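You operate a simulated robot arm through the tools that you are given. There is no shell and no other tool. Be economical: measure what you need, move in short steps, check, and stop when the job is done.

The job below is to be done with a simulated robot arm. You get a single attempt, and the scene is never put back.

## Task
Set the caliper on the 20 mm block.
Fine: the jaw ends open, the block back in its slot.

It is judged by the outcome, as a careful person would: the job done as asked, and still so three seconds after it is handed in. It fails if anything else is knocked over, pushed out of place, dropped, spilled or broken.

## Robot
A 7-joint arm with a two-finger parallel gripper, fixed in place. Base frame: the origin is at the foot of the arm, x ahead of it, y to its left, z up; the work surface is at about z = 0. Readings come in cm, rad, newtons and seconds.
With the tool pointing down near the work surface it reaches from about 22 to 58 cm from the base axis. Its first joint turns from -1.152 to 1.152 rad. Payload 2.5 kg.
The tool frame sits at the grasp point between the pads (the TCP): z along the fingers, y along the line on which they close. The tips reach 2.3 cm beyond it. Largest opening 9.4 cm; finger width 3.8, thickness 1; the body of the gripper, 5.4 by 9.6 cm, starts 3.9 cm behind the TCP.
Orientation is that of the tool frame in the base frame, as a unit quaternion [x, y, z, w]. With the fingers straight down and closing along the base's y, the tool's x points along the base's -x, its y along +y and its z along -z.

## Interface
- The arm moves only by the tool send_rows. Its argument "rows" is a list of rows, each an object of numbers (a shift or turn left out is 0, a gripper value left out holds the last): "jaw": the closure, from 0 (fully open) to 1 (shut); "tx", "ty", "tz": the shift along the base's x, y, z in m; "rx", "ry", "rz": the turn, a rotation vector about the base's x, y, z in rad. In form: [{"jaw": .., "tx": .., "ty": .., "tz": .., "rx": .., "ry": .., "rz": ..}, ...]. A call has 1 to 20 rows; each row is the pose to reach, as a shift and turn from the pose commanded when the call began. Rows are played at 5 a second. More than 5 cm and 0.15 rad between two rows, or a gripper value outside its range, and nothing of the call is played. Where a pose cannot be reached the arm comes as near as it can. A force on the tool above 40 N (or 10 N above the force at the start of the call, whichever is more), or a blocked arm, ends the call early, and 0.2 s more pass. Each finger travels about 10.8 cm/s and halts on what it meets, pressing with about 25 N; the grip force reading is that of the motor and also rises with nothing between the fingers. The clock runs only during rows and for 0.2 s after the last one: add rows that repeat a pose to give the fingers time. The reply holds the time, the measured pose of the TCP, the force on the tool along the base axes, the opening and the grip force, in the units named above and with some noise, and new pictures: "pictures" is both (left out), scene, wrist or none.
- Cameras (640 x 400 px; columns grow to the right, rows downward): "scene" is fixed at [4.86, -42.87, 50.11]; the picture's right is [0.93, 0.38, 0.00], its down [0.35, -0.86, -0.36] and it looks along [-0.14, 0.34, -0.93] (base axes); focal length 214 px, centre (320, 200). "wrist" rides on the gripper at [8.6, 1.6, -7.5] in the tool frame; the picture's right is [-0.18, 0.98, 0.00], its down [-0.58, -0.11, -0.81] and it looks along [-0.79, -0.15, 0.59] (tool axes); focal length 243 px, centre (320, 200).
- measure_at(camera, pixels): for up to 12 pixels [column, row] of the newest picture of that camera ("zoom" is the newest enlarged one), the place [x, y, z] in the base frame of the surface seen there, good to about 0.3 cm. The clock stands still meanwhile.
- enlarge(camera, box): a new picture of the part [left, top, right, bottom] of that camera's present view, enlarged. The clock stands still meanwhile.
- finish_job(): hands the job in; it is judged then, once.

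Go step by step. Measure first, check grasps and placings, and put right what went wrong. The budget is 80 turns and 200 pictures, counting those below and the enlarged ones. Unless the task says otherwise, let go and move clear before handing in, and close with one line.

The tools are called after ">>>" by a JSON object that holds its "op" and its "data". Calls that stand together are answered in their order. send_rows: Moves the arm, as the interface text tells. Its arguments: {"type":"object","properties":{"rows":{"type":"array","items":{"type":"object","properties":{"jaw":{"type":"number"},"tx":{"type":"number"},"ty":{"type":"number"},"tz":{"type":"number"},"rx":{"type":"number"},"ry":{"type":"number"},"rz":{"type":"number"}}}},"pictures":{"type":"string","enum":["both","scene","wrist","none"]}},"required":["rows"]} The other tools are called the same way: measure_at (camera, pixels) gives the place of the surface under pixels of a picture; enlarge (camera, box) takes an enlarged picture of a part of a camera's view; finish_job () hands the job in.

At the start:

```text
t: 0.0
ee_pos: [30.04, -16.17, 27.18]
orientation: [-0.001, 1.0, 0.0, 0.0]
contact_force: [-0.2, -0.2, -1.1]
gripper_width: 9.37
grip_force: 0.0
```

scene: 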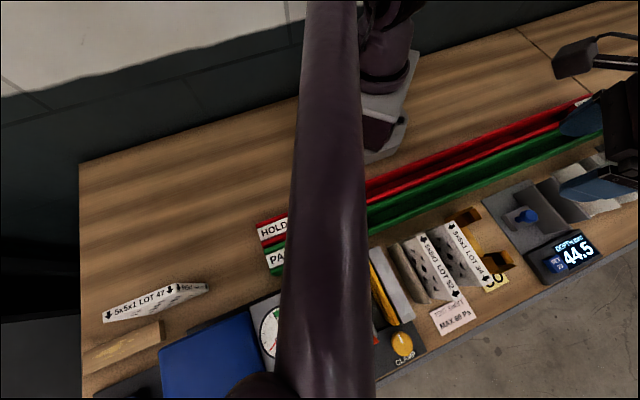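
wrist: 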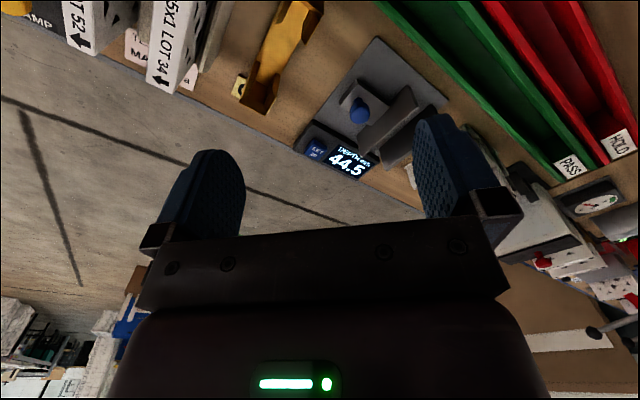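

The pictures show a display reading 44.5 near scene pixel (575,252) with a blue knob, probably the caliper, and some blocks near (590,180). I'll enlarge both views to look closer.

>>> {"op": "enlarge", "data": {"camera": "scene", "box": [440, 130, 640, 290]}}

>>> {"op": "enlarge", "data": {"camera": "wrist", "box": [220, 0, 460, 200]}}

```text
2.50 times, centred on (540, 210) of scene
```

zoom: 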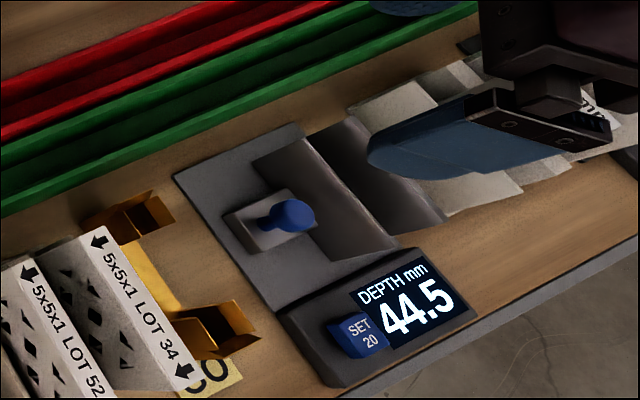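

```text
2.00 times, centred on (340, 100) of wrist
```

zoom: 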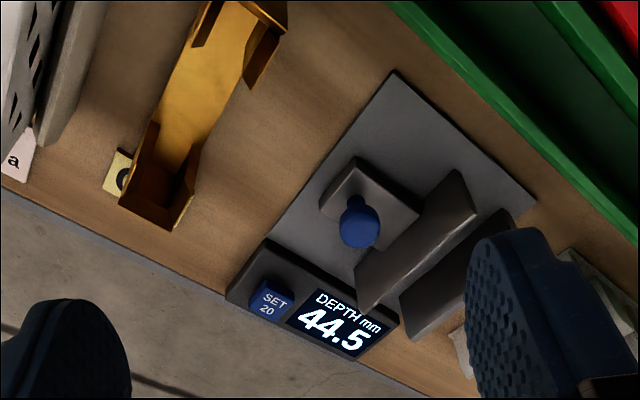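

A display reads "DEPTH mm 44.5" with a "SET 20" button, and a sliding jaw carries a blue knob. The gripper hides what lies to the right, so I'll measure some points and then move the arm aside.

>>> {"op": "measure_at", "data": {"camera": "scene", "pixels": [[529, 215], [520, 225], [548, 195], [575, 252], [557, 265], [600, 170], [620, 185], [560, 240], [505, 200]]}}

>>> {"op": "send_rows", "data": {"rows": [{"ty": 0.04}, {"ty": 0.08}, {"ty": 0.12}, {"ty": 0.16}, {"ty": 0.2}, {"ty": 0.24}]}}

```text
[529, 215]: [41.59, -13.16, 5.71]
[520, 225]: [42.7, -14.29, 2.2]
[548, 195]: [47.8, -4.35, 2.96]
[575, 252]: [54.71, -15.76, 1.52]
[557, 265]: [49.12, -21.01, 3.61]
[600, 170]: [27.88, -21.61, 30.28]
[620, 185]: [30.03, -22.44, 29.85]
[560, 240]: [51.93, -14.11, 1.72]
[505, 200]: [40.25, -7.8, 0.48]
```

```text
t: 1.4
ee_pos: [30.02, 7.81, 27.33]
orientation: [0.0, 1.0, 0.0, 0.0]
contact_force: [-0.7, 0.2, -0.2]
gripper_width: 9.41
grip_force: 0.0
```

scene: 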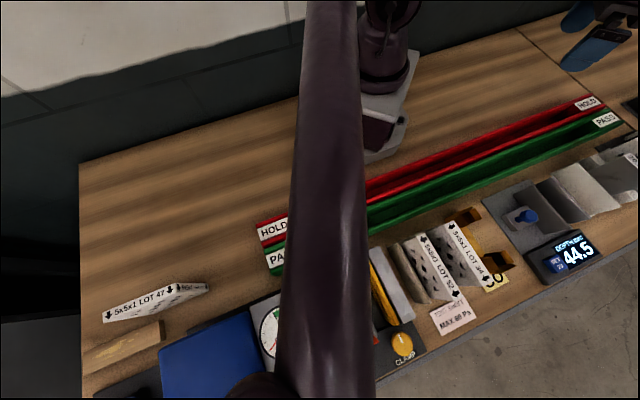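
wrist: 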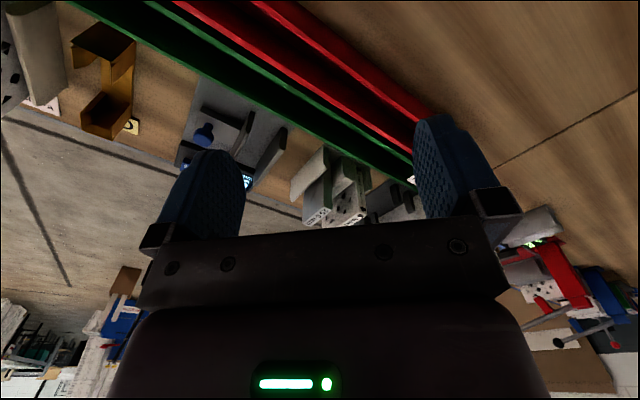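

The fixed view is now clear around (560-640,130-280). I'll enlarge it, along with the wrist view of the blocks near (330,185).

>>> {"op": "enlarge", "data": {"camera": "scene", "box": [480, 130, 640, 290]}}

>>> {"op": "enlarge", "data": {"camera": "wrist", "box": [180, 60, 440, 230]}}

```text
2.50 times, centred on (560, 210) of scene
```

zoom: 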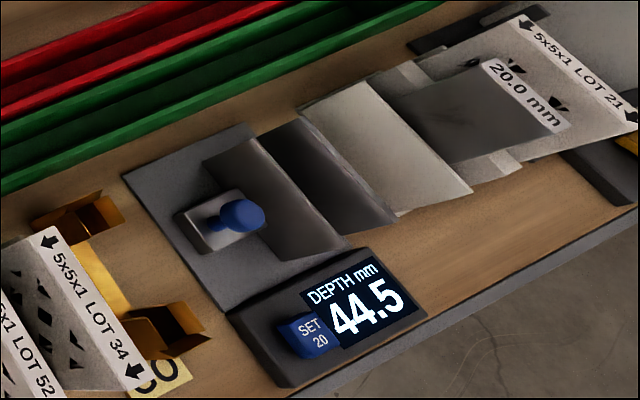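

```text
2.35 times, centred on (310, 145) of wrist
```

zoom: 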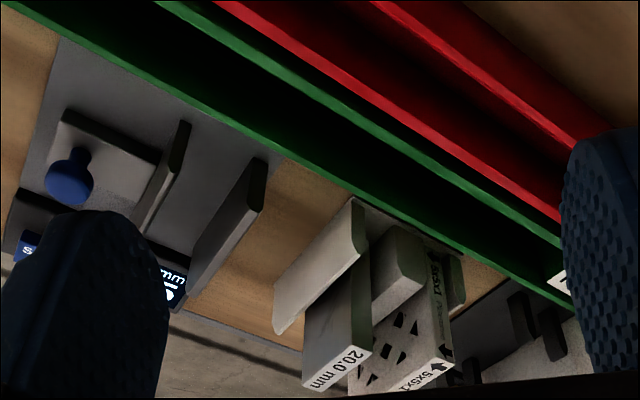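

The "20.0 mm" block sits in a rack right of the caliper at zoom (480,110), and the caliper's gap lies between the two dark walls. I'll measure these features in the wrist zoom.

>>> {"op": "measure_at", "data": {"camera": "zoom", "pixels": [[337, 367], [362, 350], [312, 385], [345, 285], [368, 260], [345, 212], [285, 325], [388, 250], [415, 250], [225, 235], [262, 165], [160, 180]]}}

>>> {"op": "enlarge", "data": {"camera": "scene", "box": [540, 130, 640, 230]}}

```text
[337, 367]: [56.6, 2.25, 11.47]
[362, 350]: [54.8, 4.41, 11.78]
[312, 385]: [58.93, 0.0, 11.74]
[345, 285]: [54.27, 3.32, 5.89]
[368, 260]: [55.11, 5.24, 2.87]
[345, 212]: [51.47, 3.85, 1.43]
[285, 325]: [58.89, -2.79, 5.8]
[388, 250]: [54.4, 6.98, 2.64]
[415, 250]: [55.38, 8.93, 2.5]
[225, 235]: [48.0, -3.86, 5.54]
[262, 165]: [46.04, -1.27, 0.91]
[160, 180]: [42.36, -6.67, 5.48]
```

```text
4.00 times, centred on (590, 180) of scene
```

zoom: 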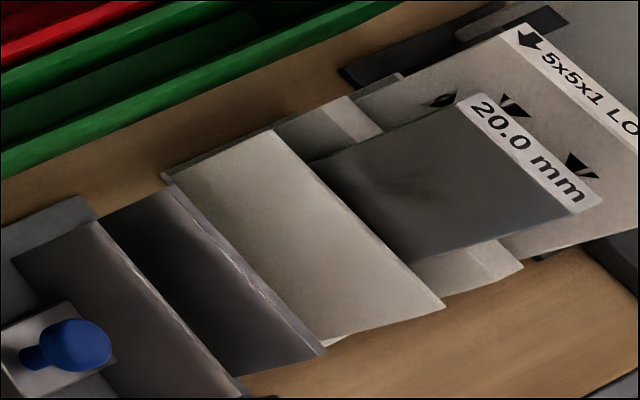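

The block is a tall plate (top z≈11.5) standing between low rack walls, and the row runs diagonally at roughly 45° in base axes. I'll turn the tool about -0.8 rad to look along the plates and see the gap and slot edge-on.

>>> {"op": "send_rows", "data": {"rows": [{"rz": -0.14, "ty": 0.01}, {"rz": -0.28, "ty": 0.02}, {"rz": -0.42, "ty": 0.03}, {"rz": -0.56, "ty": 0.04}, {"rz": -0.7, "ty": 0.04}, {"rz": -0.8, "ty": 0.04}, {"rz": -0.8, "ty": 0.04}], "pictures": "wrist"}}

```text
t: 3.0
ee_pos: [30.02, 11.79, 27.12]
orientation: [0.391, 0.92, 0.0, 0.0]
contact_force: [0.1, 1.5, -0.4]
gripper_width: 9.39
grip_force: 0.0
```

wrist: 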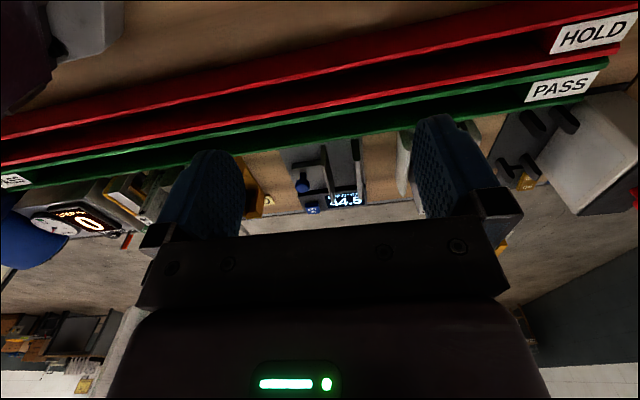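

The caliper is now seen nearly edge-on near (328,170), with the block hidden by the right finger. I'll enlarge the caliper and measure its gap.

>>> {"op": "enlarge", "data": {"camera": "wrist", "box": [250, 115, 410, 215]}}

>>> {"op": "measure_at", "data": {"camera": "zoom", "pixels": [[292, 125], [295, 205], [312, 205], [324, 300], [425, 105], [425, 200], [205, 275], [250, 375], [370, 220], [350, 120], [180, 150], [455, 150]]}}

```text
4.00 times, centred on (330, 165) of wrist
```

zoom: 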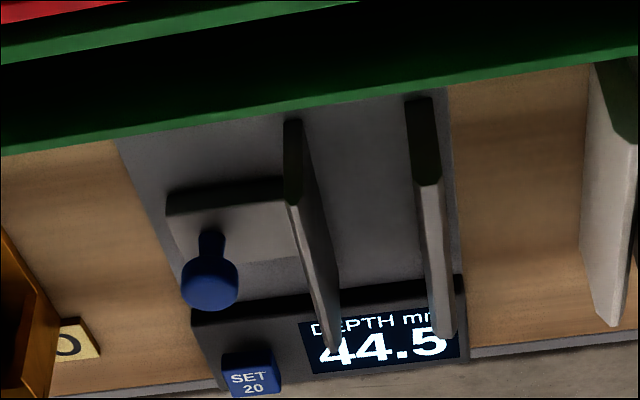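

```text
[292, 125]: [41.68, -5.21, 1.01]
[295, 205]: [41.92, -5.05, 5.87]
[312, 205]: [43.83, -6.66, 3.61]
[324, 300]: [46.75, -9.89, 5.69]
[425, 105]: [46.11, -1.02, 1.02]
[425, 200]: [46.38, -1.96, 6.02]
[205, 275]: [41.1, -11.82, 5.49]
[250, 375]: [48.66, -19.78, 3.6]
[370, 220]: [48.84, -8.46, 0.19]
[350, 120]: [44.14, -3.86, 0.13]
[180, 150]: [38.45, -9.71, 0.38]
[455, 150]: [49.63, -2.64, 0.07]
```

The caliper's gap reads about 4.5 cm between walls of height about 6 cm, with the knob at about (41.1,-11.8) and SET at about (48.7,-19.8). Next I'll slide the view along the row to see the block in its slot and its neighbours.

>>> {"op": "send_rows", "data": {"rows": [{"tx": 0.028, "ty": 0.028}, {"tx": 0.056, "ty": 0.056}, {"tx": 0.085, "ty": 0.085}, {"tx": 0.085, "ty": 0.085}], "pictures": "wrist"}}

>>> {"op": "enlarge", "data": {"camera": "wrist", "box": [240, 100, 432, 220]}}

```text
t: 4.0
ee_pos: [38.52, 20.31, 26.98]
orientation: [0.391, 0.92, 0.0, 0.0]
contact_force: [0.8, -0.2, 0.3]
gripper_width: 9.41
grip_force: 0.1
```

wrist: 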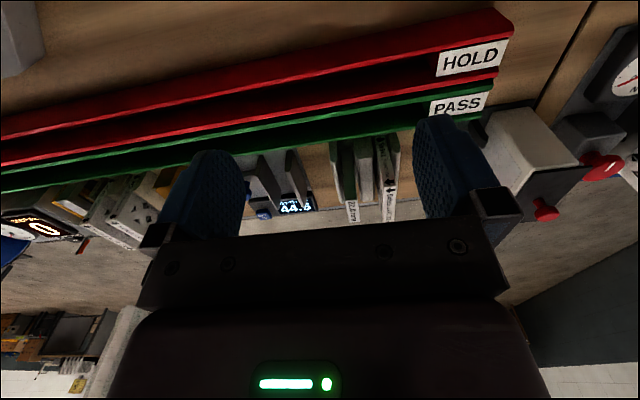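

```text
3.33 times, centred on (336, 160) of wrist
```

zoom: 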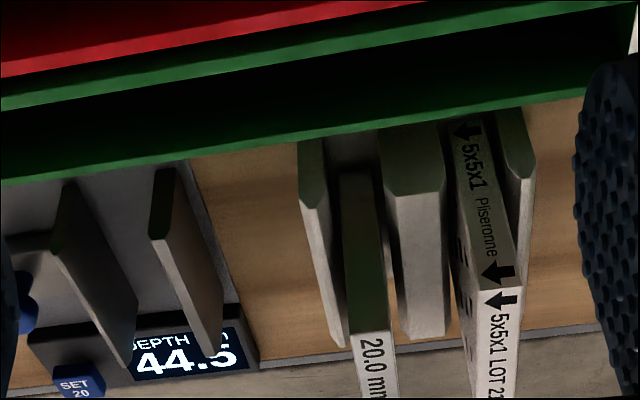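

The rack has a thin left wall, a thick middle wall and a right wall, with the 20 mm block in the first slot and the LOT 21 plate in the second. I'll measure slot and block edges.

>>> {"op": "measure_at", "data": {"camera": "zoom", "pixels": [[347, 325], [384, 325], [350, 180], [375, 180], [302, 192], [326, 192], [340, 340], [398, 192], [440, 192], [415, 320], [475, 280], [518, 280]]}}

>>> {"op": "measure_at", "data": {"camera": "wrist", "pixels": [[348, 218], [353, 218], [358, 218], [346, 200], [357, 200], [341, 155], [350, 155], [379, 215], [392, 215], [332, 150], [358, 150], [372, 150]]}}

```text
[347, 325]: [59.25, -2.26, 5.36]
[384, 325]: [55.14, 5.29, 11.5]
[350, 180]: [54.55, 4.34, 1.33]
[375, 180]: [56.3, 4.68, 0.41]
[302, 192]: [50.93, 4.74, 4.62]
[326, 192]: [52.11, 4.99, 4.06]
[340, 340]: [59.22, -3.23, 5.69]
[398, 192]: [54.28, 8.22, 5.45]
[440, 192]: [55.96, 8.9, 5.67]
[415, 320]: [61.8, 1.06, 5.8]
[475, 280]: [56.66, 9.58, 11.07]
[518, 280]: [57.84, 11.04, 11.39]
```

```text
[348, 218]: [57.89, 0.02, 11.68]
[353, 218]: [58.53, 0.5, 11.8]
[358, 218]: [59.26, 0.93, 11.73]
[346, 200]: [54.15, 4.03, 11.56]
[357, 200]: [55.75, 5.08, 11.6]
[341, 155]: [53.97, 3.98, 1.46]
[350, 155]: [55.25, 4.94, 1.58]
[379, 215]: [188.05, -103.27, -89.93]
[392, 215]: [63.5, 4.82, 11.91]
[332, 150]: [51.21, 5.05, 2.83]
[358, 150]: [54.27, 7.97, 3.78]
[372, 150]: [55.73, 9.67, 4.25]
```

The block top is z≈11.65, near-edge corners (54.1,4.0) and (55.6,5.3), centre about (56.9,2.3). I'll pin down the yaw of the row using the long rails and the caliper base plate.

>>> {"op": "measure_at", "data": {"camera": "scene", "pixels": [[400, 222], [610, 126], [380, 205], [580, 122], [482, 203], [532, 287], [618, 243], [480, 313], [530, 183]]}}

>>> {"op": "enlarge", "data": {"camera": "scene", "box": [480, 190, 600, 290]}}

```text
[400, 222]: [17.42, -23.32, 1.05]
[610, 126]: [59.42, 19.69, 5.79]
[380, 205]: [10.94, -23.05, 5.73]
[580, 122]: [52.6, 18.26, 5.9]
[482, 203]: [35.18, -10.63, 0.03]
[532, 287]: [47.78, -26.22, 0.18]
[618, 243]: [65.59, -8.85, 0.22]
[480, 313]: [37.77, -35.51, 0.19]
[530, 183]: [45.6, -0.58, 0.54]
```

```text
4.00 times, centred on (540, 240) of scene
```

zoom: 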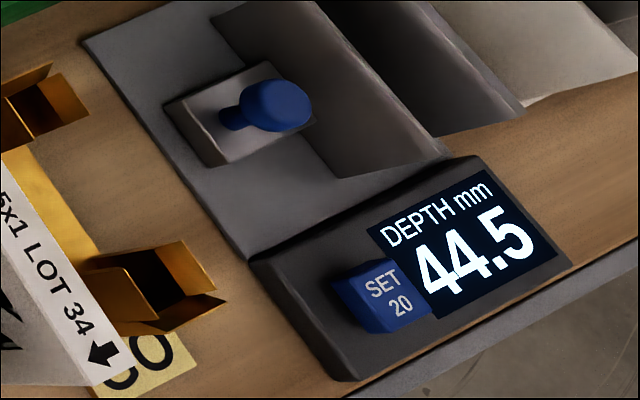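

The rails and table edge give the row axis at about 44.2°, which the tool's closing axis already matches. I'll go above the block at about (56.6,2.7), z 19, with the jaw half open.

>>> {"op": "send_rows", "data": {"rows": [{"jaw": 0.5, "tx": 0.025, "ty": -0.025, "tz": -0.01}, {"tx": 0.05, "ty": -0.05, "tz": -0.02}, {"tx": 0.08, "ty": -0.08, "tz": -0.03}, {"tx": 0.11, "ty": -0.11, "tz": -0.045}, {"tx": 0.14, "ty": -0.14, "tz": -0.06}, {"tx": 0.165, "ty": -0.165, "tz": -0.07}, {"tx": 0.181, "ty": -0.176, "tz": -0.08}, {"tx": 0.181, "ty": -0.176, "tz": -0.08}]}}

```text
t: 5.8
ee_pos: [56.63, 2.92, 19.12]
orientation: [0.39, 0.921, 0.0, 0.001]
contact_force: [-0.5, -0.4, 0.8]
gripper_width: 4.75
grip_force: 0.2
```

scene: 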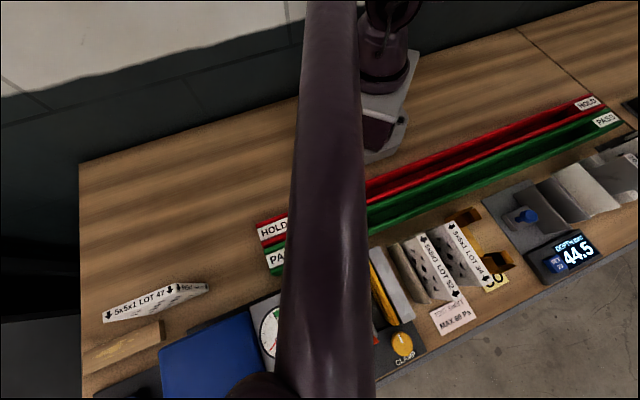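
wrist: 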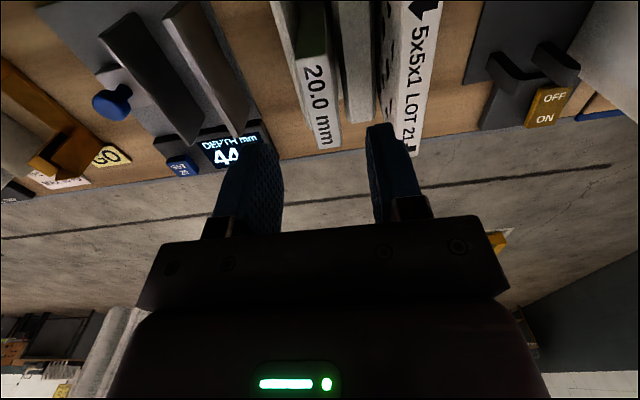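

The 20.0 mm label is straight between the fingers in the wrist picture, with corners near (300,65),(326,55),(318,150),(341,146). I'll measure block, neighbours and caliper precisely from here.

>>> {"op": "measure_at", "data": {"camera": "wrist", "pixels": [[301, 68], [324, 62], [319, 147], [339, 143], [396, 120], [412, 40], [275, 30], [340, 30], [365, 60], [165, 60], [195, 60], [225, 60]]}}

>>> {"op": "enlarge", "data": {"camera": "wrist", "box": [80, 0, 290, 180]}}

```text
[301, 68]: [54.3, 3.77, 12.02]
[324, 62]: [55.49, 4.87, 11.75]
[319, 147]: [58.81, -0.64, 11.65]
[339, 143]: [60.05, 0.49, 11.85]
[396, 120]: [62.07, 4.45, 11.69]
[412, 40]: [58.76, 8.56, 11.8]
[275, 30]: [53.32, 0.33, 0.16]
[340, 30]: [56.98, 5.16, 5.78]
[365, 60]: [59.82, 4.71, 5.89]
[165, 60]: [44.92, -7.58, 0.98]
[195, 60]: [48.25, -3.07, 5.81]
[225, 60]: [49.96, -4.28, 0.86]
```

```text
2.22 times, centred on (185, 90) of wrist
```

zoom: 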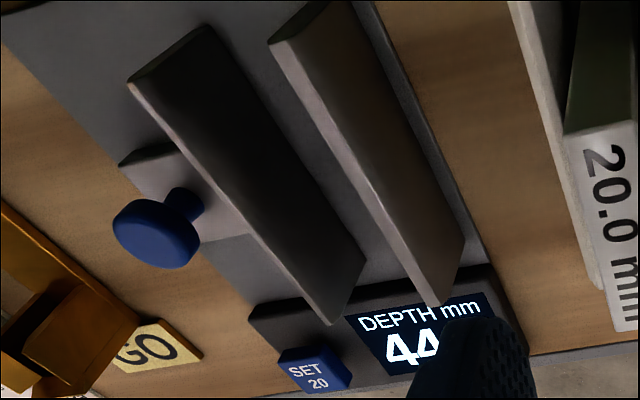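

The block's centre works out within 2 mm of the tool's centre line, so I'll nudge slightly and descend to TCP z≈9.2, tips above the 5.9 cm rack walls. I'm also measuring the caliper's wall edges in the zoom.

>>> {"op": "measure_at", "data": {"camera": "zoom", "pixels": [[132, 84], [328, 318], [275, 45], [430, 298], [210, 32], [360, 258], [325, 8], [460, 235], [260, 130], [155, 235], [315, 370], [300, 90]]}}

>>> {"op": "send_rows", "data": {"rows": [{"tx": -0.001, "ty": -0.002, "tz": -0.03}, {"tx": -0.001, "ty": -0.002, "tz": -0.06}, {"tx": -0.001, "ty": -0.002, "tz": -0.08}, {"tx": -0.001, "ty": -0.002, "tz": -0.099}, {"tx": -0.001, "ty": -0.002, "tz": -0.099}]}}

```text
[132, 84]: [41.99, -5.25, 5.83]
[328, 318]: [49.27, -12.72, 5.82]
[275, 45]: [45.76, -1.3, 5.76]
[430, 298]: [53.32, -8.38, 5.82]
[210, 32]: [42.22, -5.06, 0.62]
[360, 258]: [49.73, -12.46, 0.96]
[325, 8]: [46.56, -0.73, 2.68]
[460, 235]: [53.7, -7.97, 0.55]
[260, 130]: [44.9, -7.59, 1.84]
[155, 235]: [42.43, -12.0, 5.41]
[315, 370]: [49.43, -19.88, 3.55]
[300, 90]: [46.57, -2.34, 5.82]
```

```text
t: 7.0
ee_pos: [56.56, 2.65, 9.16]
orientation: [0.389, 0.921, -0.001, 0.0]
contact_force: [-0.1, -0.2, 1.0]
gripper_width: 4.69
grip_force: 0.0
```

scene: 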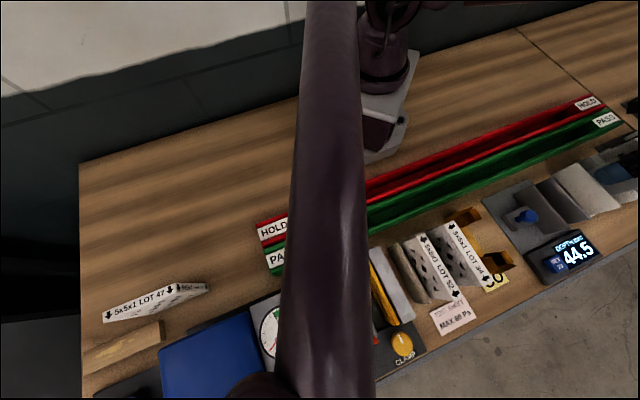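
wrist: 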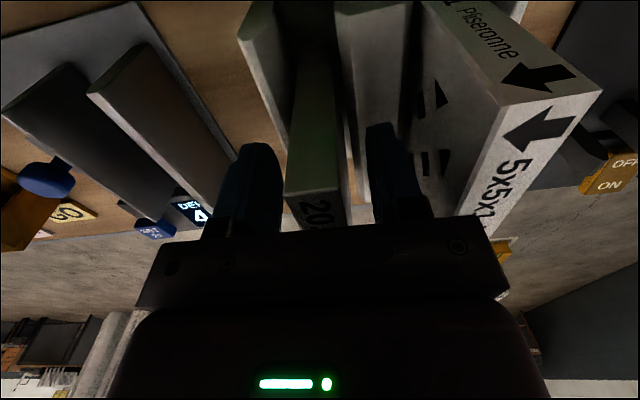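

The block stands between the fingers with clearance to the LOT 21 plate, and the readings show no contact. Caliper faces: movable about u=26.7, fixed about u=31.1 along the row, so the gap centre is about 13.5 cm back along the row. Closing on the block now.

>>> {"op": "send_rows", "data": {"rows": [{"jaw": 0.7}, {"jaw": 0.85}, {"jaw": 0.9}, {"jaw": 0.9}], "pictures": "wrist"}}

```text
t: 8.0
ee_pos: [56.58, 2.61, 9.27]
orientation: [0.389, 0.921, 0.0, 0.0]
contact_force: [-0.3, 0.7, 0.4]
gripper_width: 1.98
grip_force: 25.0
```

wrist: 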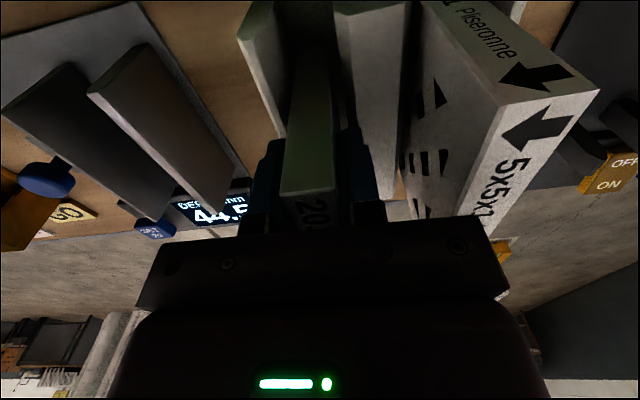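

Gripped at 1.98 cm with 25 N, so the 20 mm block is held. I'll lift it straight up 9 cm and check.

>>> {"op": "send_rows", "data": {"rows": [{"tz": 0.01}, {"tz": 0.03}, {"tz": 0.05}, {"tz": 0.07}, {"tz": 0.09}, {"tz": 0.09}]}}

```text
t: 9.4
ee_pos: [56.61, 2.58, 18.24]
orientation: [0.389, 0.921, 0.001, 0.001]
contact_force: [0.2, 0.0, -4.0]
gripper_width: 2.0
grip_force: 24.6
```

scene: 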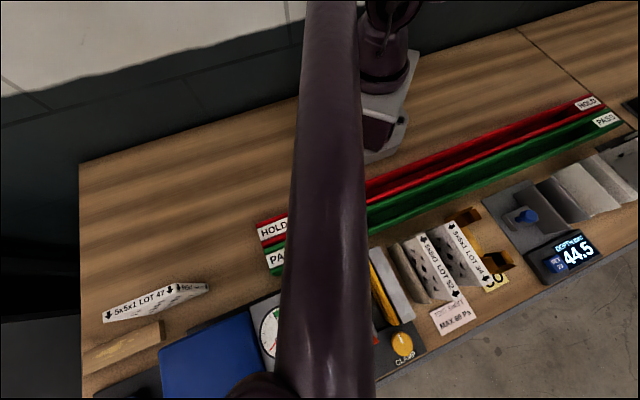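
wrist: 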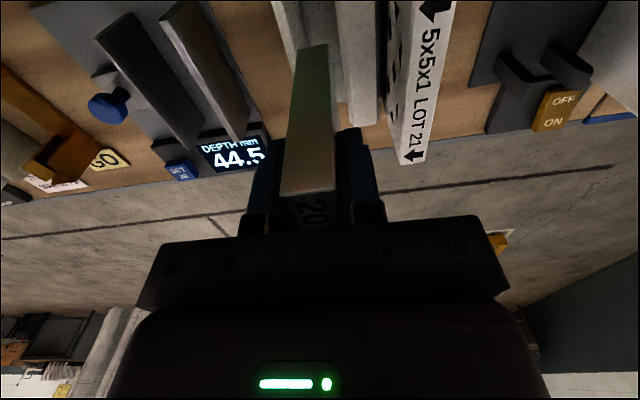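

The block is up (about 4 N load). I'll measure its bottom edge at (312,48), the emptied slot, and move it toward the caliper gap, staying high.

>>> {"op": "measure_at", "data": {"camera": "wrist", "pixels": [[300, 48], [324, 48], [312, 70], [296, 20], [330, 20], [318, 30], [345, 60], [297, 40], [308, 120]]}}

>>> {"op": "send_rows", "data": {"rows": [{"tx": -0.02, "ty": -0.0194}, {"tx": -0.045, "ty": -0.0437}, {"tx": -0.07, "ty": -0.068}, {"tx": -0.09, "ty": -0.0875}, {"tx": -0.0968, "ty": -0.0941}, {"tx": -0.0968, "ty": -0.0941}]}}

```text
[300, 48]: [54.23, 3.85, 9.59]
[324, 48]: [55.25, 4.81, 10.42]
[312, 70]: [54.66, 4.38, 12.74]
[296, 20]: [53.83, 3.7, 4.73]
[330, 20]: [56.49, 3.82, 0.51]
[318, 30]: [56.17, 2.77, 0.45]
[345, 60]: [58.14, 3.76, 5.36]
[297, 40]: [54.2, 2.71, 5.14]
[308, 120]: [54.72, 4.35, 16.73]
```

```text
t: 10.8
ee_pos: [46.75, -7.03, 18.29]
orientation: [0.39, 0.921, 0.0, 0.0]
contact_force: [0.0, 0.7, -4.6]
gripper_width: 1.98
grip_force: 25.5
```

scene: 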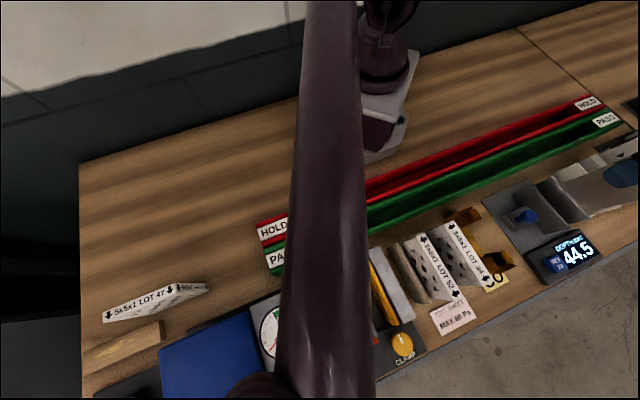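
wrist: 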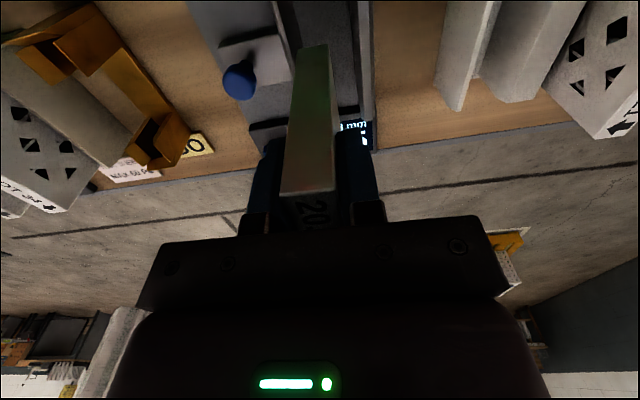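

The block now hangs over the caliper gap, between the movable wall's edge at wrist (285,40) and the fixed wall at (365,60). I'll enlarge and measure to check centring before lowering.

>>> {"op": "enlarge", "data": {"camera": "wrist", "box": [210, 0, 410, 150]}}

>>> {"op": "measure_at", "data": {"camera": "zoom", "pixels": [[240, 100], [225, 60], [255, 60], [280, 130], [495, 100], [515, 100], [470, 100], [505, 250], [290, 150], [380, 150], [330, 60], [430, 180]]}}

```text
2.67 times, centred on (310, 75) of wrist
```

zoom: 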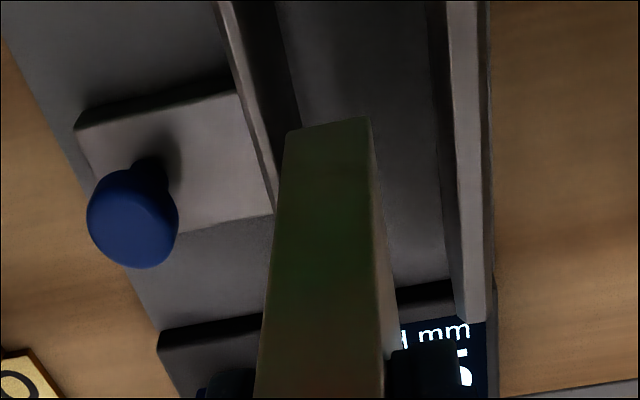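

```text
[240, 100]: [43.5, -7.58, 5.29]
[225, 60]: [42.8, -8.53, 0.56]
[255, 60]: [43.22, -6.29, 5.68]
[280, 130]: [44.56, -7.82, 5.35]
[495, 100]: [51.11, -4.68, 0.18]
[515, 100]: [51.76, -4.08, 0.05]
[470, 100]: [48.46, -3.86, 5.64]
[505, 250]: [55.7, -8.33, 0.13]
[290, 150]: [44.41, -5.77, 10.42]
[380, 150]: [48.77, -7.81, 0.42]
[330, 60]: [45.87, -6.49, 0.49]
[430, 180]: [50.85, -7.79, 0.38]
```

The movable face top edge reads u≈26.6 and the tool sits at u≈28.6. I need the fixed wall's inner top edge near zoom (450,60-200).

>>> {"op": "measure_at", "data": {"camera": "zoom", "pixels": [[446, 60], [450, 60], [455, 60], [452, 150], [456, 150], [460, 150], [460, 220], [464, 220], [440, 60], [240, 50], [250, 50], [260, 100]]}}

```text
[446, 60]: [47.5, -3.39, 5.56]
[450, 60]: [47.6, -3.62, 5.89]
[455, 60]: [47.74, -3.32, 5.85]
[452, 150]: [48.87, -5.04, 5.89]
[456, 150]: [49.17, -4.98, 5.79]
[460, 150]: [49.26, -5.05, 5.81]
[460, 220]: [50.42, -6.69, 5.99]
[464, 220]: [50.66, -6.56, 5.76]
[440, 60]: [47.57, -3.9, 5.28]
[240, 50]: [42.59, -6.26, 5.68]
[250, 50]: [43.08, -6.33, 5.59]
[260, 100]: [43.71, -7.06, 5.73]
```

Fixed inner face is u≈31.5, movable about 26.8, so the gap centre is about 29.2. I'll shift +0.6 cm along the row and lower to about 1 cm above the floor.

>>> {"op": "send_rows", "data": {"rows": [{"tx": 0.0045, "ty": 0.0043}, {"tx": 0.0045, "ty": 0.0043, "tz": -0.02}, {"tx": 0.0045, "ty": 0.0043, "tz": -0.04}, {"tx": 0.0045, "ty": 0.0043, "tz": -0.06}, {"tx": 0.0045, "ty": 0.0043, "tz": -0.08}, {"tx": 0.0045, "ty": 0.0043, "tz": -0.08}]}}

```text
t: 12.2
ee_pos: [47.1, -6.41, 10.28]
orientation: [0.39, 0.921, 0.0, 0.0]
contact_force: [-0.3, 0.0, -4.4]
gripper_width: 1.98
grip_force: 25.1
```

scene: 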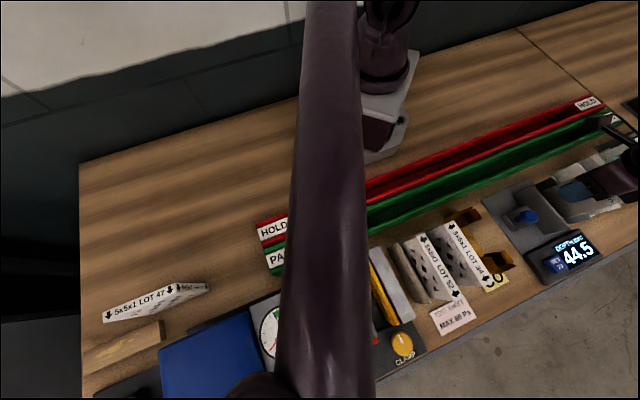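
wrist: 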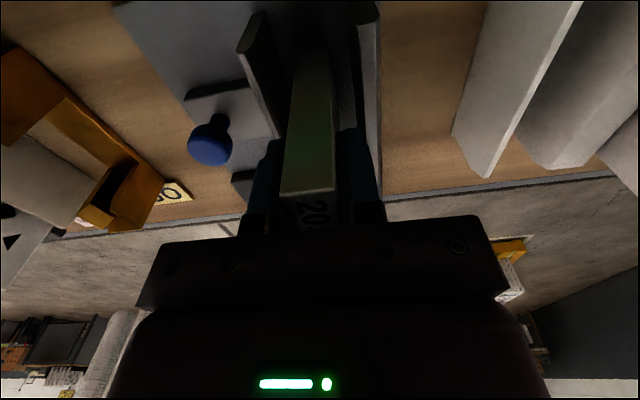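

The block is inside the gap with clear space on both sides (movable wall at wrist (265,70), fixed at (367,80)) and free of contact. I'll shift it gently toward the fixed wall by up to 1 cm, watching the force, then lower it.

>>> {"op": "send_rows", "data": {"rows": [{"tx": 0.002, "ty": 0.002}, {"tx": 0.004, "ty": 0.0039}, {"tx": 0.0055, "ty": 0.0053}, {"tx": 0.0055, "ty": 0.0053, "tz": -0.004}, {"tx": 0.0055, "ty": 0.0053, "tz": -0.006}, {"tx": 0.0055, "ty": 0.0053, "tz": -0.008}, {"tx": 0.0055, "ty": 0.0053, "tz": -0.008}]}}

```text
t: 13.8
ee_pos: [47.78, -5.93, 9.48]
orientation: [0.389, 0.921, 0.001, -0.001]
contact_force: [-0.2, 0.5, -4.6]
gripper_width: 2.0
grip_force: 24.7
```

scene: 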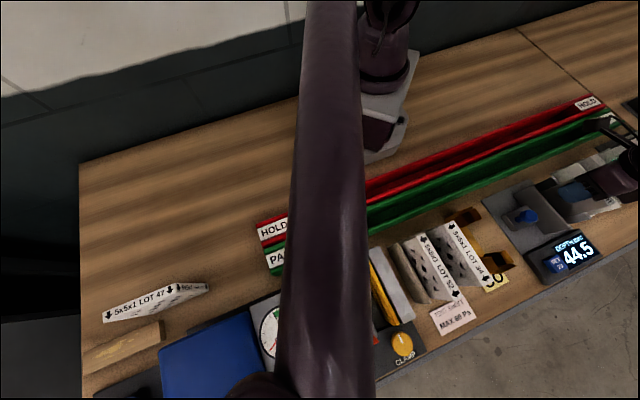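
wrist: 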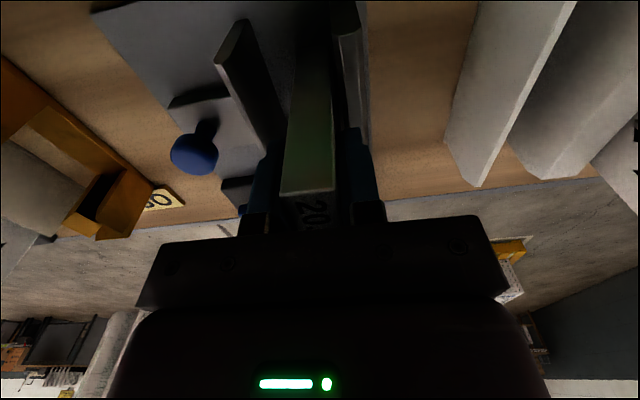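

No contact yet, and the block is close to the fixed wall. I'll lower it in 1 mm steps until the load comes off.

>>> {"op": "send_rows", "data": {"rows": [{"tz": -0.001}, {"tz": -0.002}, {"tz": -0.003}, {"tz": -0.003}], "pictures": "none"}}

```text
t: 14.8
ee_pos: [47.93, -5.98, 9.32]
orientation: [0.389, 0.921, 0.0, 0.0]
contact_force: [-4.1, 1.1, 8.9]
gripper_width: 2.0
grip_force: 24.7
```

The block touches the floor (+9 N up). I'll ease up 1 mm and open slowly.

>>> {"op": "send_rows", "data": {"rows": [{"tz": 0.001}, {"tz": 0.001, "jaw": 0.75}, {"tz": 0.001, "jaw": 0.6}, {"tz": 0.001, "jaw": 0.5}, {"tz": 0.001, "jaw": 0.5}]}}

```text
t: 16.0
ee_pos: [47.84, -5.97, 9.19]
orientation: [0.39, 0.921, 0.0, 0.0]
contact_force: [0.5, 0.8, -0.4]
gripper_width: 4.7
grip_force: 0.1
```

scene: 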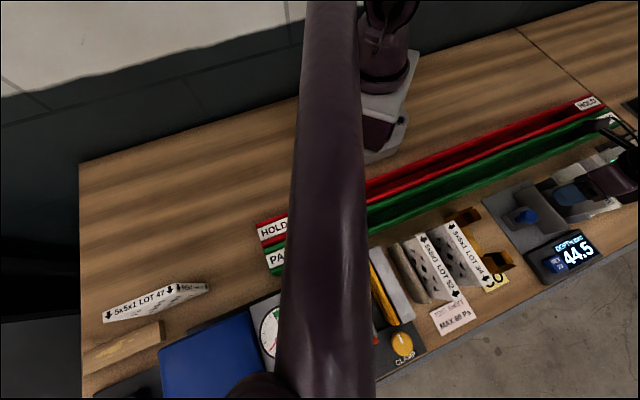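
wrist: 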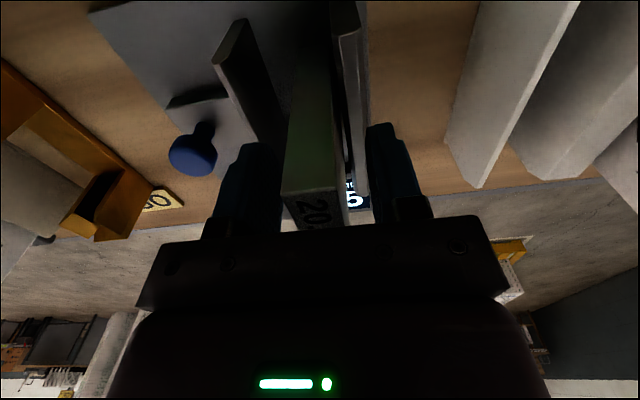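

The block stands free in the gap and the fingers are open without disturbing it. I'll rise 10 cm, then move back toward the knob to measure it.

>>> {"op": "send_rows", "data": {"rows": [{"tz": 0.02}, {"tz": 0.05}, {"tz": 0.08}, {"tz": 0.1}, {"tz": 0.1, "tx": -0.03, "ty": -0.03}, {"tz": 0.1, "tx": -0.055, "ty": -0.055}, {"tz": 0.1, "tx": -0.055, "ty": -0.055}]}}

>>> {"op": "enlarge", "data": {"camera": "wrist", "box": [220, 0, 460, 150]}}

>>> {"op": "enlarge", "data": {"camera": "scene", "box": [480, 150, 620, 290]}}

```text
t: 17.6
ee_pos: [41.99, -11.57, 19.39]
orientation: [0.39, 0.921, 0.0, 0.0]
contact_force: [-0.4, 1.0, 0.1]
gripper_width: 4.7
grip_force: 0.0
```

scene: 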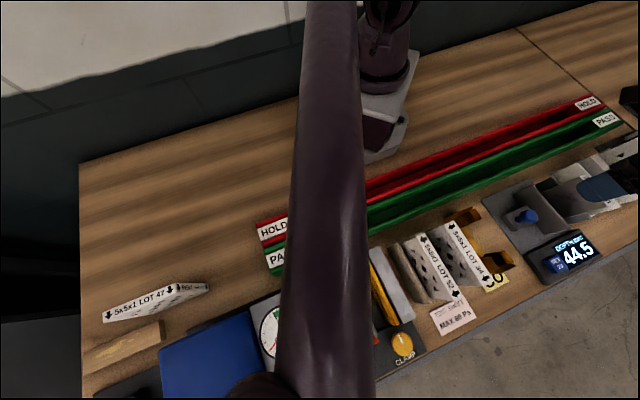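
wrist: 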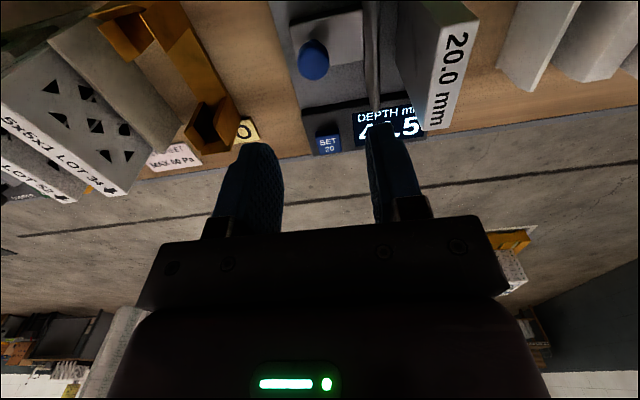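

```text
2.67 times, centred on (340, 75) of wrist
```

zoom: 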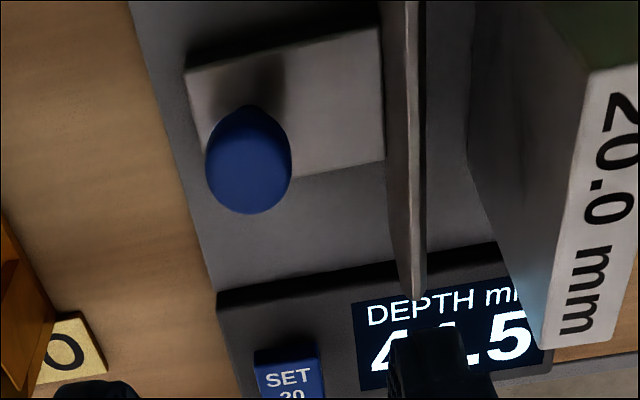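

```text
2.86 times, centred on (550, 220) of scene
```

zoom: 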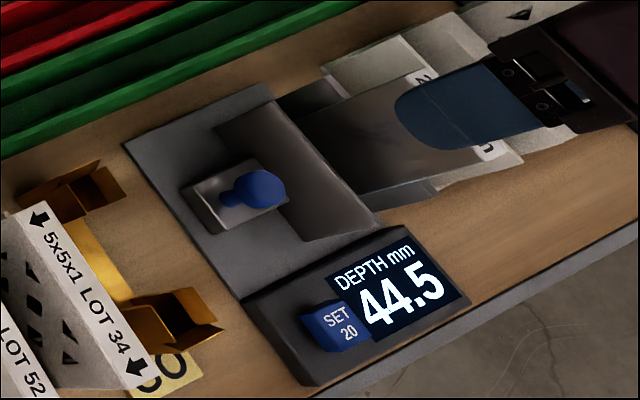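

The block stands upright near the fixed wall and the display still reads 44.5. I'll measure the knob (wrist about (313,60)), its edges and the carriage.

>>> {"op": "measure_at", "data": {"camera": "wrist", "pixels": [[313, 66], [313, 76], [313, 48], [299, 62], [327, 62], [345, 35], [313, 42], [378, 60], [371, 60], [328, 141], [399, 30], [427, 130]]}}

>>> {"op": "measure_at", "data": {"camera": "zoom", "pixels": [[266, 190], [266, 175], [280, 190], [252, 190], [225, 197], [242, 193], [347, 335], [335, 315]]}}

```text
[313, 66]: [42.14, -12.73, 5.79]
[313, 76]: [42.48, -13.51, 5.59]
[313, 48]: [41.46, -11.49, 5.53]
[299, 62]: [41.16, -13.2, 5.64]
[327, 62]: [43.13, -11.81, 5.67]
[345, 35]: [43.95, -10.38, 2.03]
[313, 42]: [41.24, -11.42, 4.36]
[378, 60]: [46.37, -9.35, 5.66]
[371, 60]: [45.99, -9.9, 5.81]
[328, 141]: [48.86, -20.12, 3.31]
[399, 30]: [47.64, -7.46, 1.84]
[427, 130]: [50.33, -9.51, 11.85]
```

```text
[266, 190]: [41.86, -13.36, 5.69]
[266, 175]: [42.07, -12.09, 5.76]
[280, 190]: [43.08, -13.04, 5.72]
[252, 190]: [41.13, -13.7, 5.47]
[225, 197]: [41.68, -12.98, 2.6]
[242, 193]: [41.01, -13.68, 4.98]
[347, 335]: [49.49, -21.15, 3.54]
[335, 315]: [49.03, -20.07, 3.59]
```

Knob centre is about (42.05,-12.55), top z 5.75, about 2.4 cm wide, with the carriage top at z 2. I'll go above it with a 4 cm opening and descend to TCP z≈7 first.

>>> {"op": "send_rows", "data": {"rows": [{"jaw": 0.575, "tx": 0.0006, "ty": -0.0098, "tz": -0.03}, {"tx": 0.0006, "ty": -0.0098, "tz": -0.07}, {"tx": 0.0006, "ty": -0.0098, "tz": -0.1}, {"tx": 0.0006, "ty": -0.0098, "tz": -0.112}, {"tx": 0.0006, "ty": -0.0098, "tz": -0.112}]}}

```text
t: 18.8
ee_pos: [42.4, -12.48, 8.17]
orientation: [0.39, 0.921, 0.0, 0.0]
contact_force: [-0.8, 0.9, -0.4]
gripper_width: 3.99
grip_force: 0.1
```

scene: 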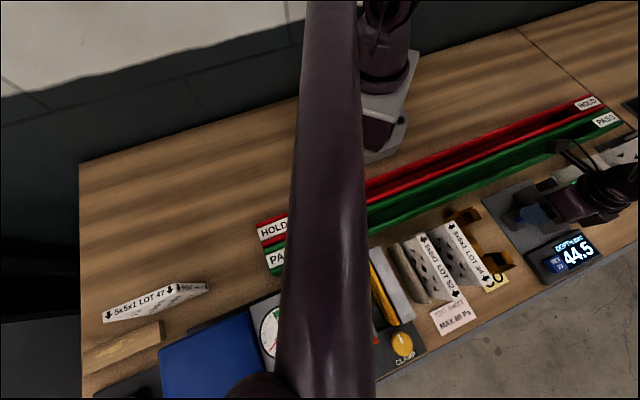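
wrist: 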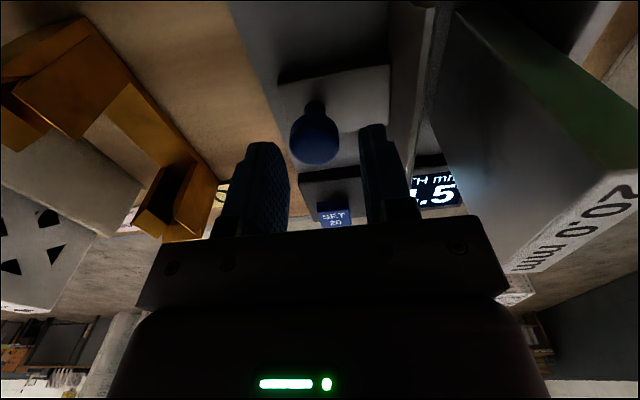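

The knob at wrist (314,135) sits between the fingers, slightly left of centre. I'll shift 2 mm that way and descend to about z 4.9.

>>> {"op": "send_rows", "data": {"rows": [{"tx": -0.002, "ty": -0.002, "tz": -0.01}, {"tx": -0.002, "ty": -0.002, "tz": -0.02}, {"tx": -0.002, "ty": -0.002, "tz": -0.033}, {"tx": -0.002, "ty": -0.002, "tz": -0.033}], "pictures": "wrist"}}

```text
t: 19.8
ee_pos: [42.21, -12.66, 4.83]
orientation: [0.389, 0.921, 0.0, -0.001]
contact_force: [-0.6, 0.3, -0.5]
gripper_width: 3.98
grip_force: 0.0
```

wrist: 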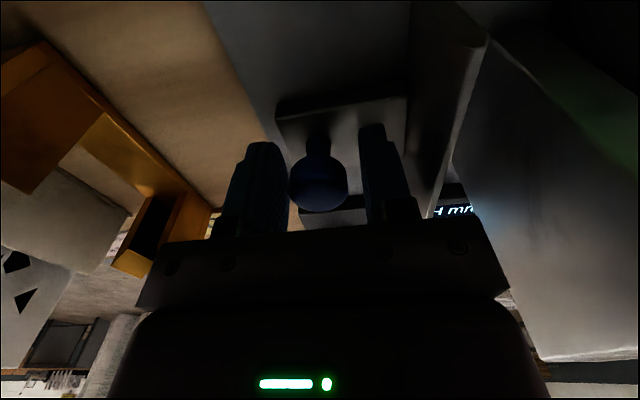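

The knob is between the fingers with no contact. Closing on it.

>>> {"op": "send_rows", "data": {"rows": [{"jaw": 0.65}, {"jaw": 0.72}, {"jaw": 0.8}, {"jaw": 0.8}]}}

```text
t: 20.8
ee_pos: [42.17, -12.59, 4.87]
orientation: [0.389, 0.921, 0.0, 0.0]
contact_force: [1.3, -1.7, -2.4]
gripper_width: 2.71
grip_force: 45.3
```

scene: 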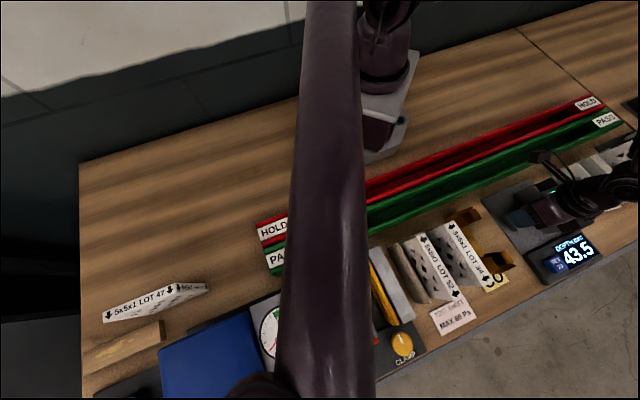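
wrist: 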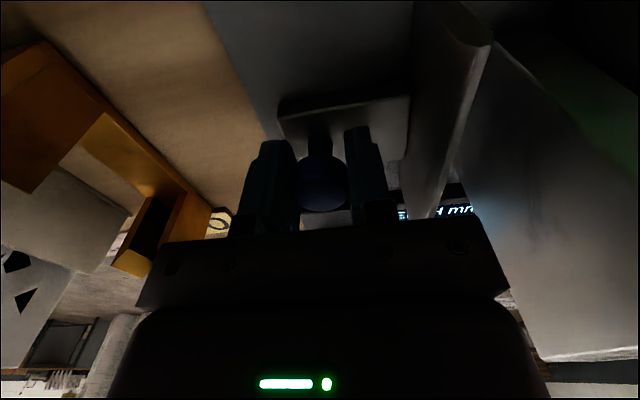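

The knob is held at 2.71 cm and the display moved to 43.5, so the jaw slides along this axis. I'll push it 1.6 cm along the row and check.

>>> {"op": "send_rows", "data": {"rows": [{"tx": 0.0029, "ty": 0.0028}, {"tx": 0.0057, "ty": 0.0056}, {"tx": 0.0086, "ty": 0.0084}, {"tx": 0.0115, "ty": 0.0112}, {"tx": 0.0115, "ty": 0.0112}]}}

>>> {"op": "enlarge", "data": {"camera": "scene", "box": [500, 150, 640, 290]}}

```text
t: 22.0
ee_pos: [43.37, -11.52, 4.79]
orientation: [0.389, 0.921, 0.0, -0.001]
contact_force: [-5.9, 4.4, 18.9]
gripper_width: 2.7
grip_force: 44.9
```

scene: 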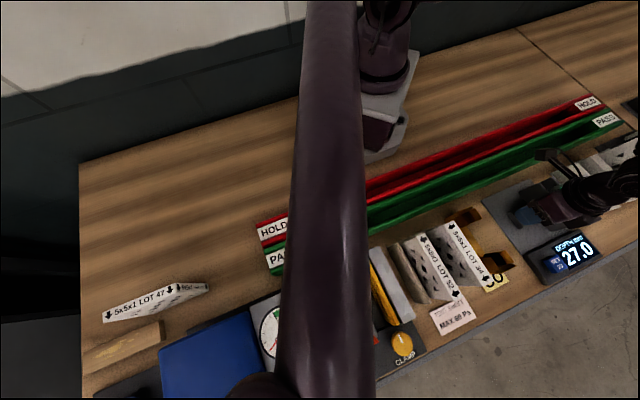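
wrist: 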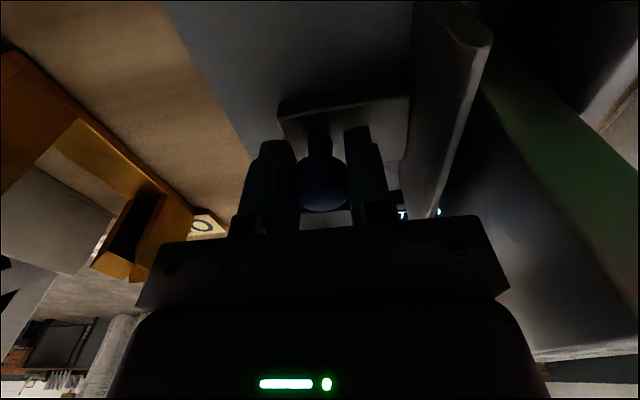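

```text
2.86 times, centred on (570, 220) of scene
```

zoom: 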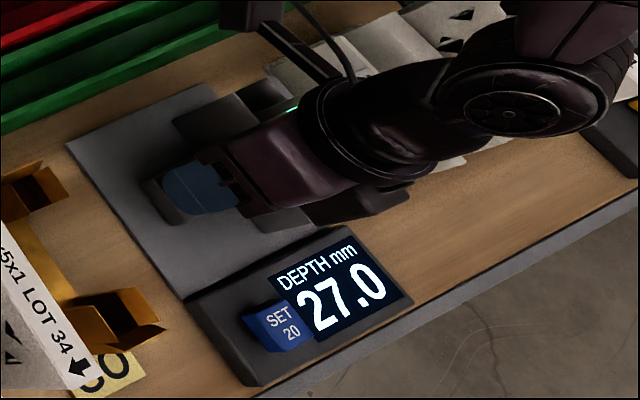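

The jaw moved to 27.0 with no strong resistance along the row, but there's an upward force of 19 N. I'll raise 1 mm to relieve it and continue in small steps.

>>> {"op": "send_rows", "data": {"rows": [{"tz": 0.001}, {"tx": 0.0014, "ty": 0.0014, "tz": 0.001}, {"tx": 0.0029, "ty": 0.0028, "tz": 0.001}, {"tx": 0.0029, "ty": 0.0028, "tz": 0.001}]}}

>>> {"op": "enlarge", "data": {"camera": "scene", "box": [500, 150, 640, 290]}}

```text
t: 23.0
ee_pos: [43.54, -11.24, 4.8]
orientation: [0.389, 0.921, -0.001, 0.0]
contact_force: [4.4, -4.9, -16.2]
gripper_width: 2.69
grip_force: 45.0
```

scene: 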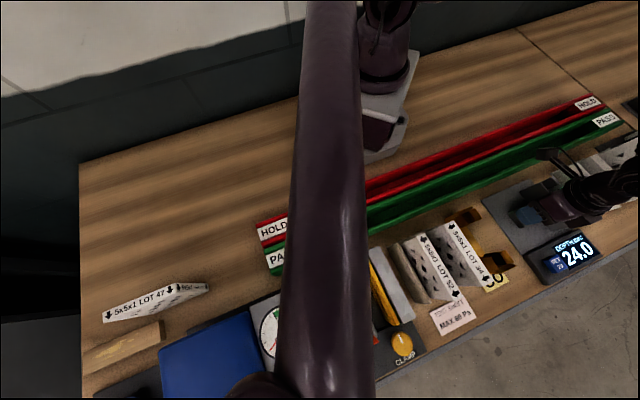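
wrist: 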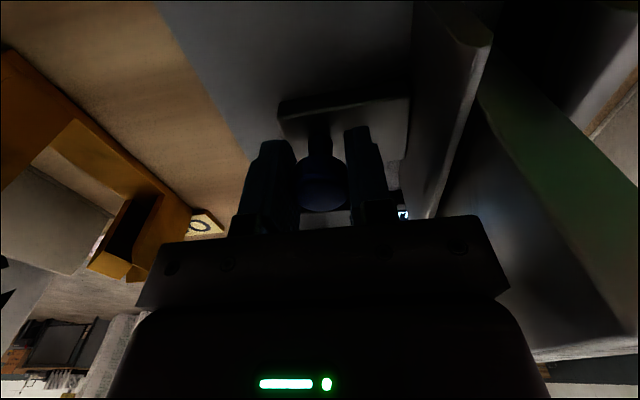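

```text
2.86 times, centred on (570, 220) of scene
```

zoom: 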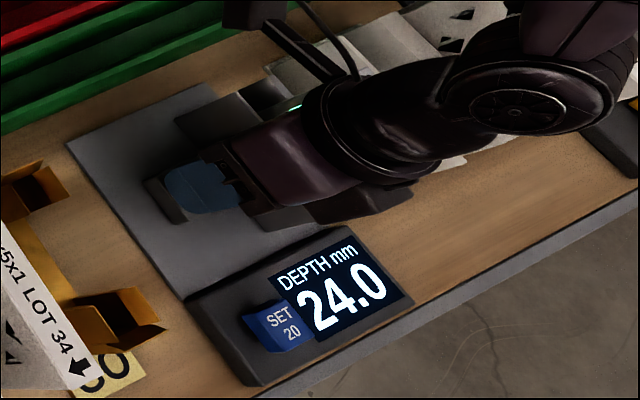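

Now 24.0, with z force flipped to -16 N because the grip is rigid, so I'll go back down 0.5 mm. Then I'll step along in 1 mm rows until the block stops the jaw.

>>> {"op": "send_rows", "data": {"rows": [{"tz": -0.0005}, {"tx": 0.0007, "ty": 0.0007, "tz": -0.0005}, {"tx": 0.0014, "ty": 0.0014, "tz": -0.0005}, {"tx": 0.0014, "ty": 0.0014, "tz": -0.0005}], "pictures": "scene"}}

>>> {"op": "enlarge", "data": {"camera": "scene", "box": [540, 220, 610, 280]}}

```text
t: 24.0
ee_pos: [43.69, -11.03, 4.84]
orientation: [0.391, 0.921, -0.001, -0.001]
contact_force: [3.3, -6.6, -18.4]
gripper_width: 2.69
grip_force: 44.9
```

scene: 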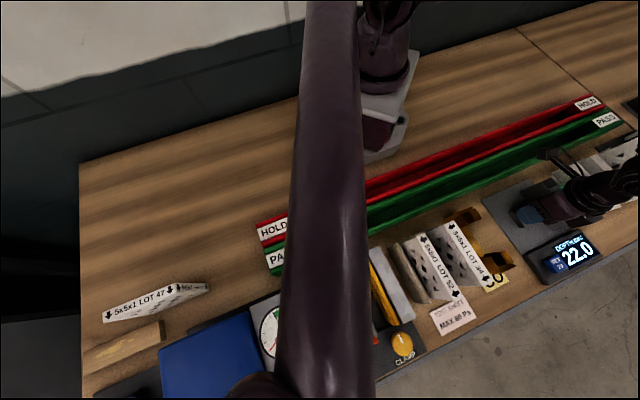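

```text
6.67 times, centred on (575, 250) of scene
```

zoom: 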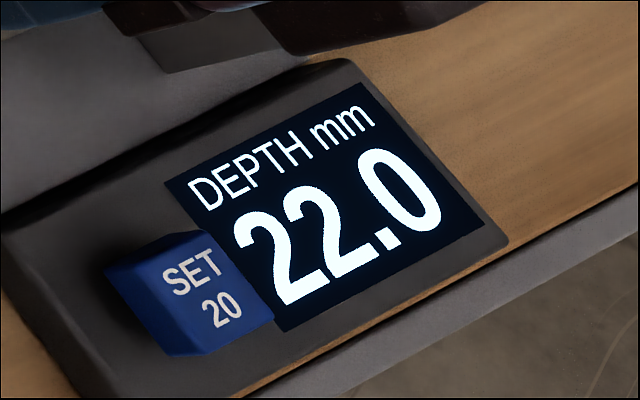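

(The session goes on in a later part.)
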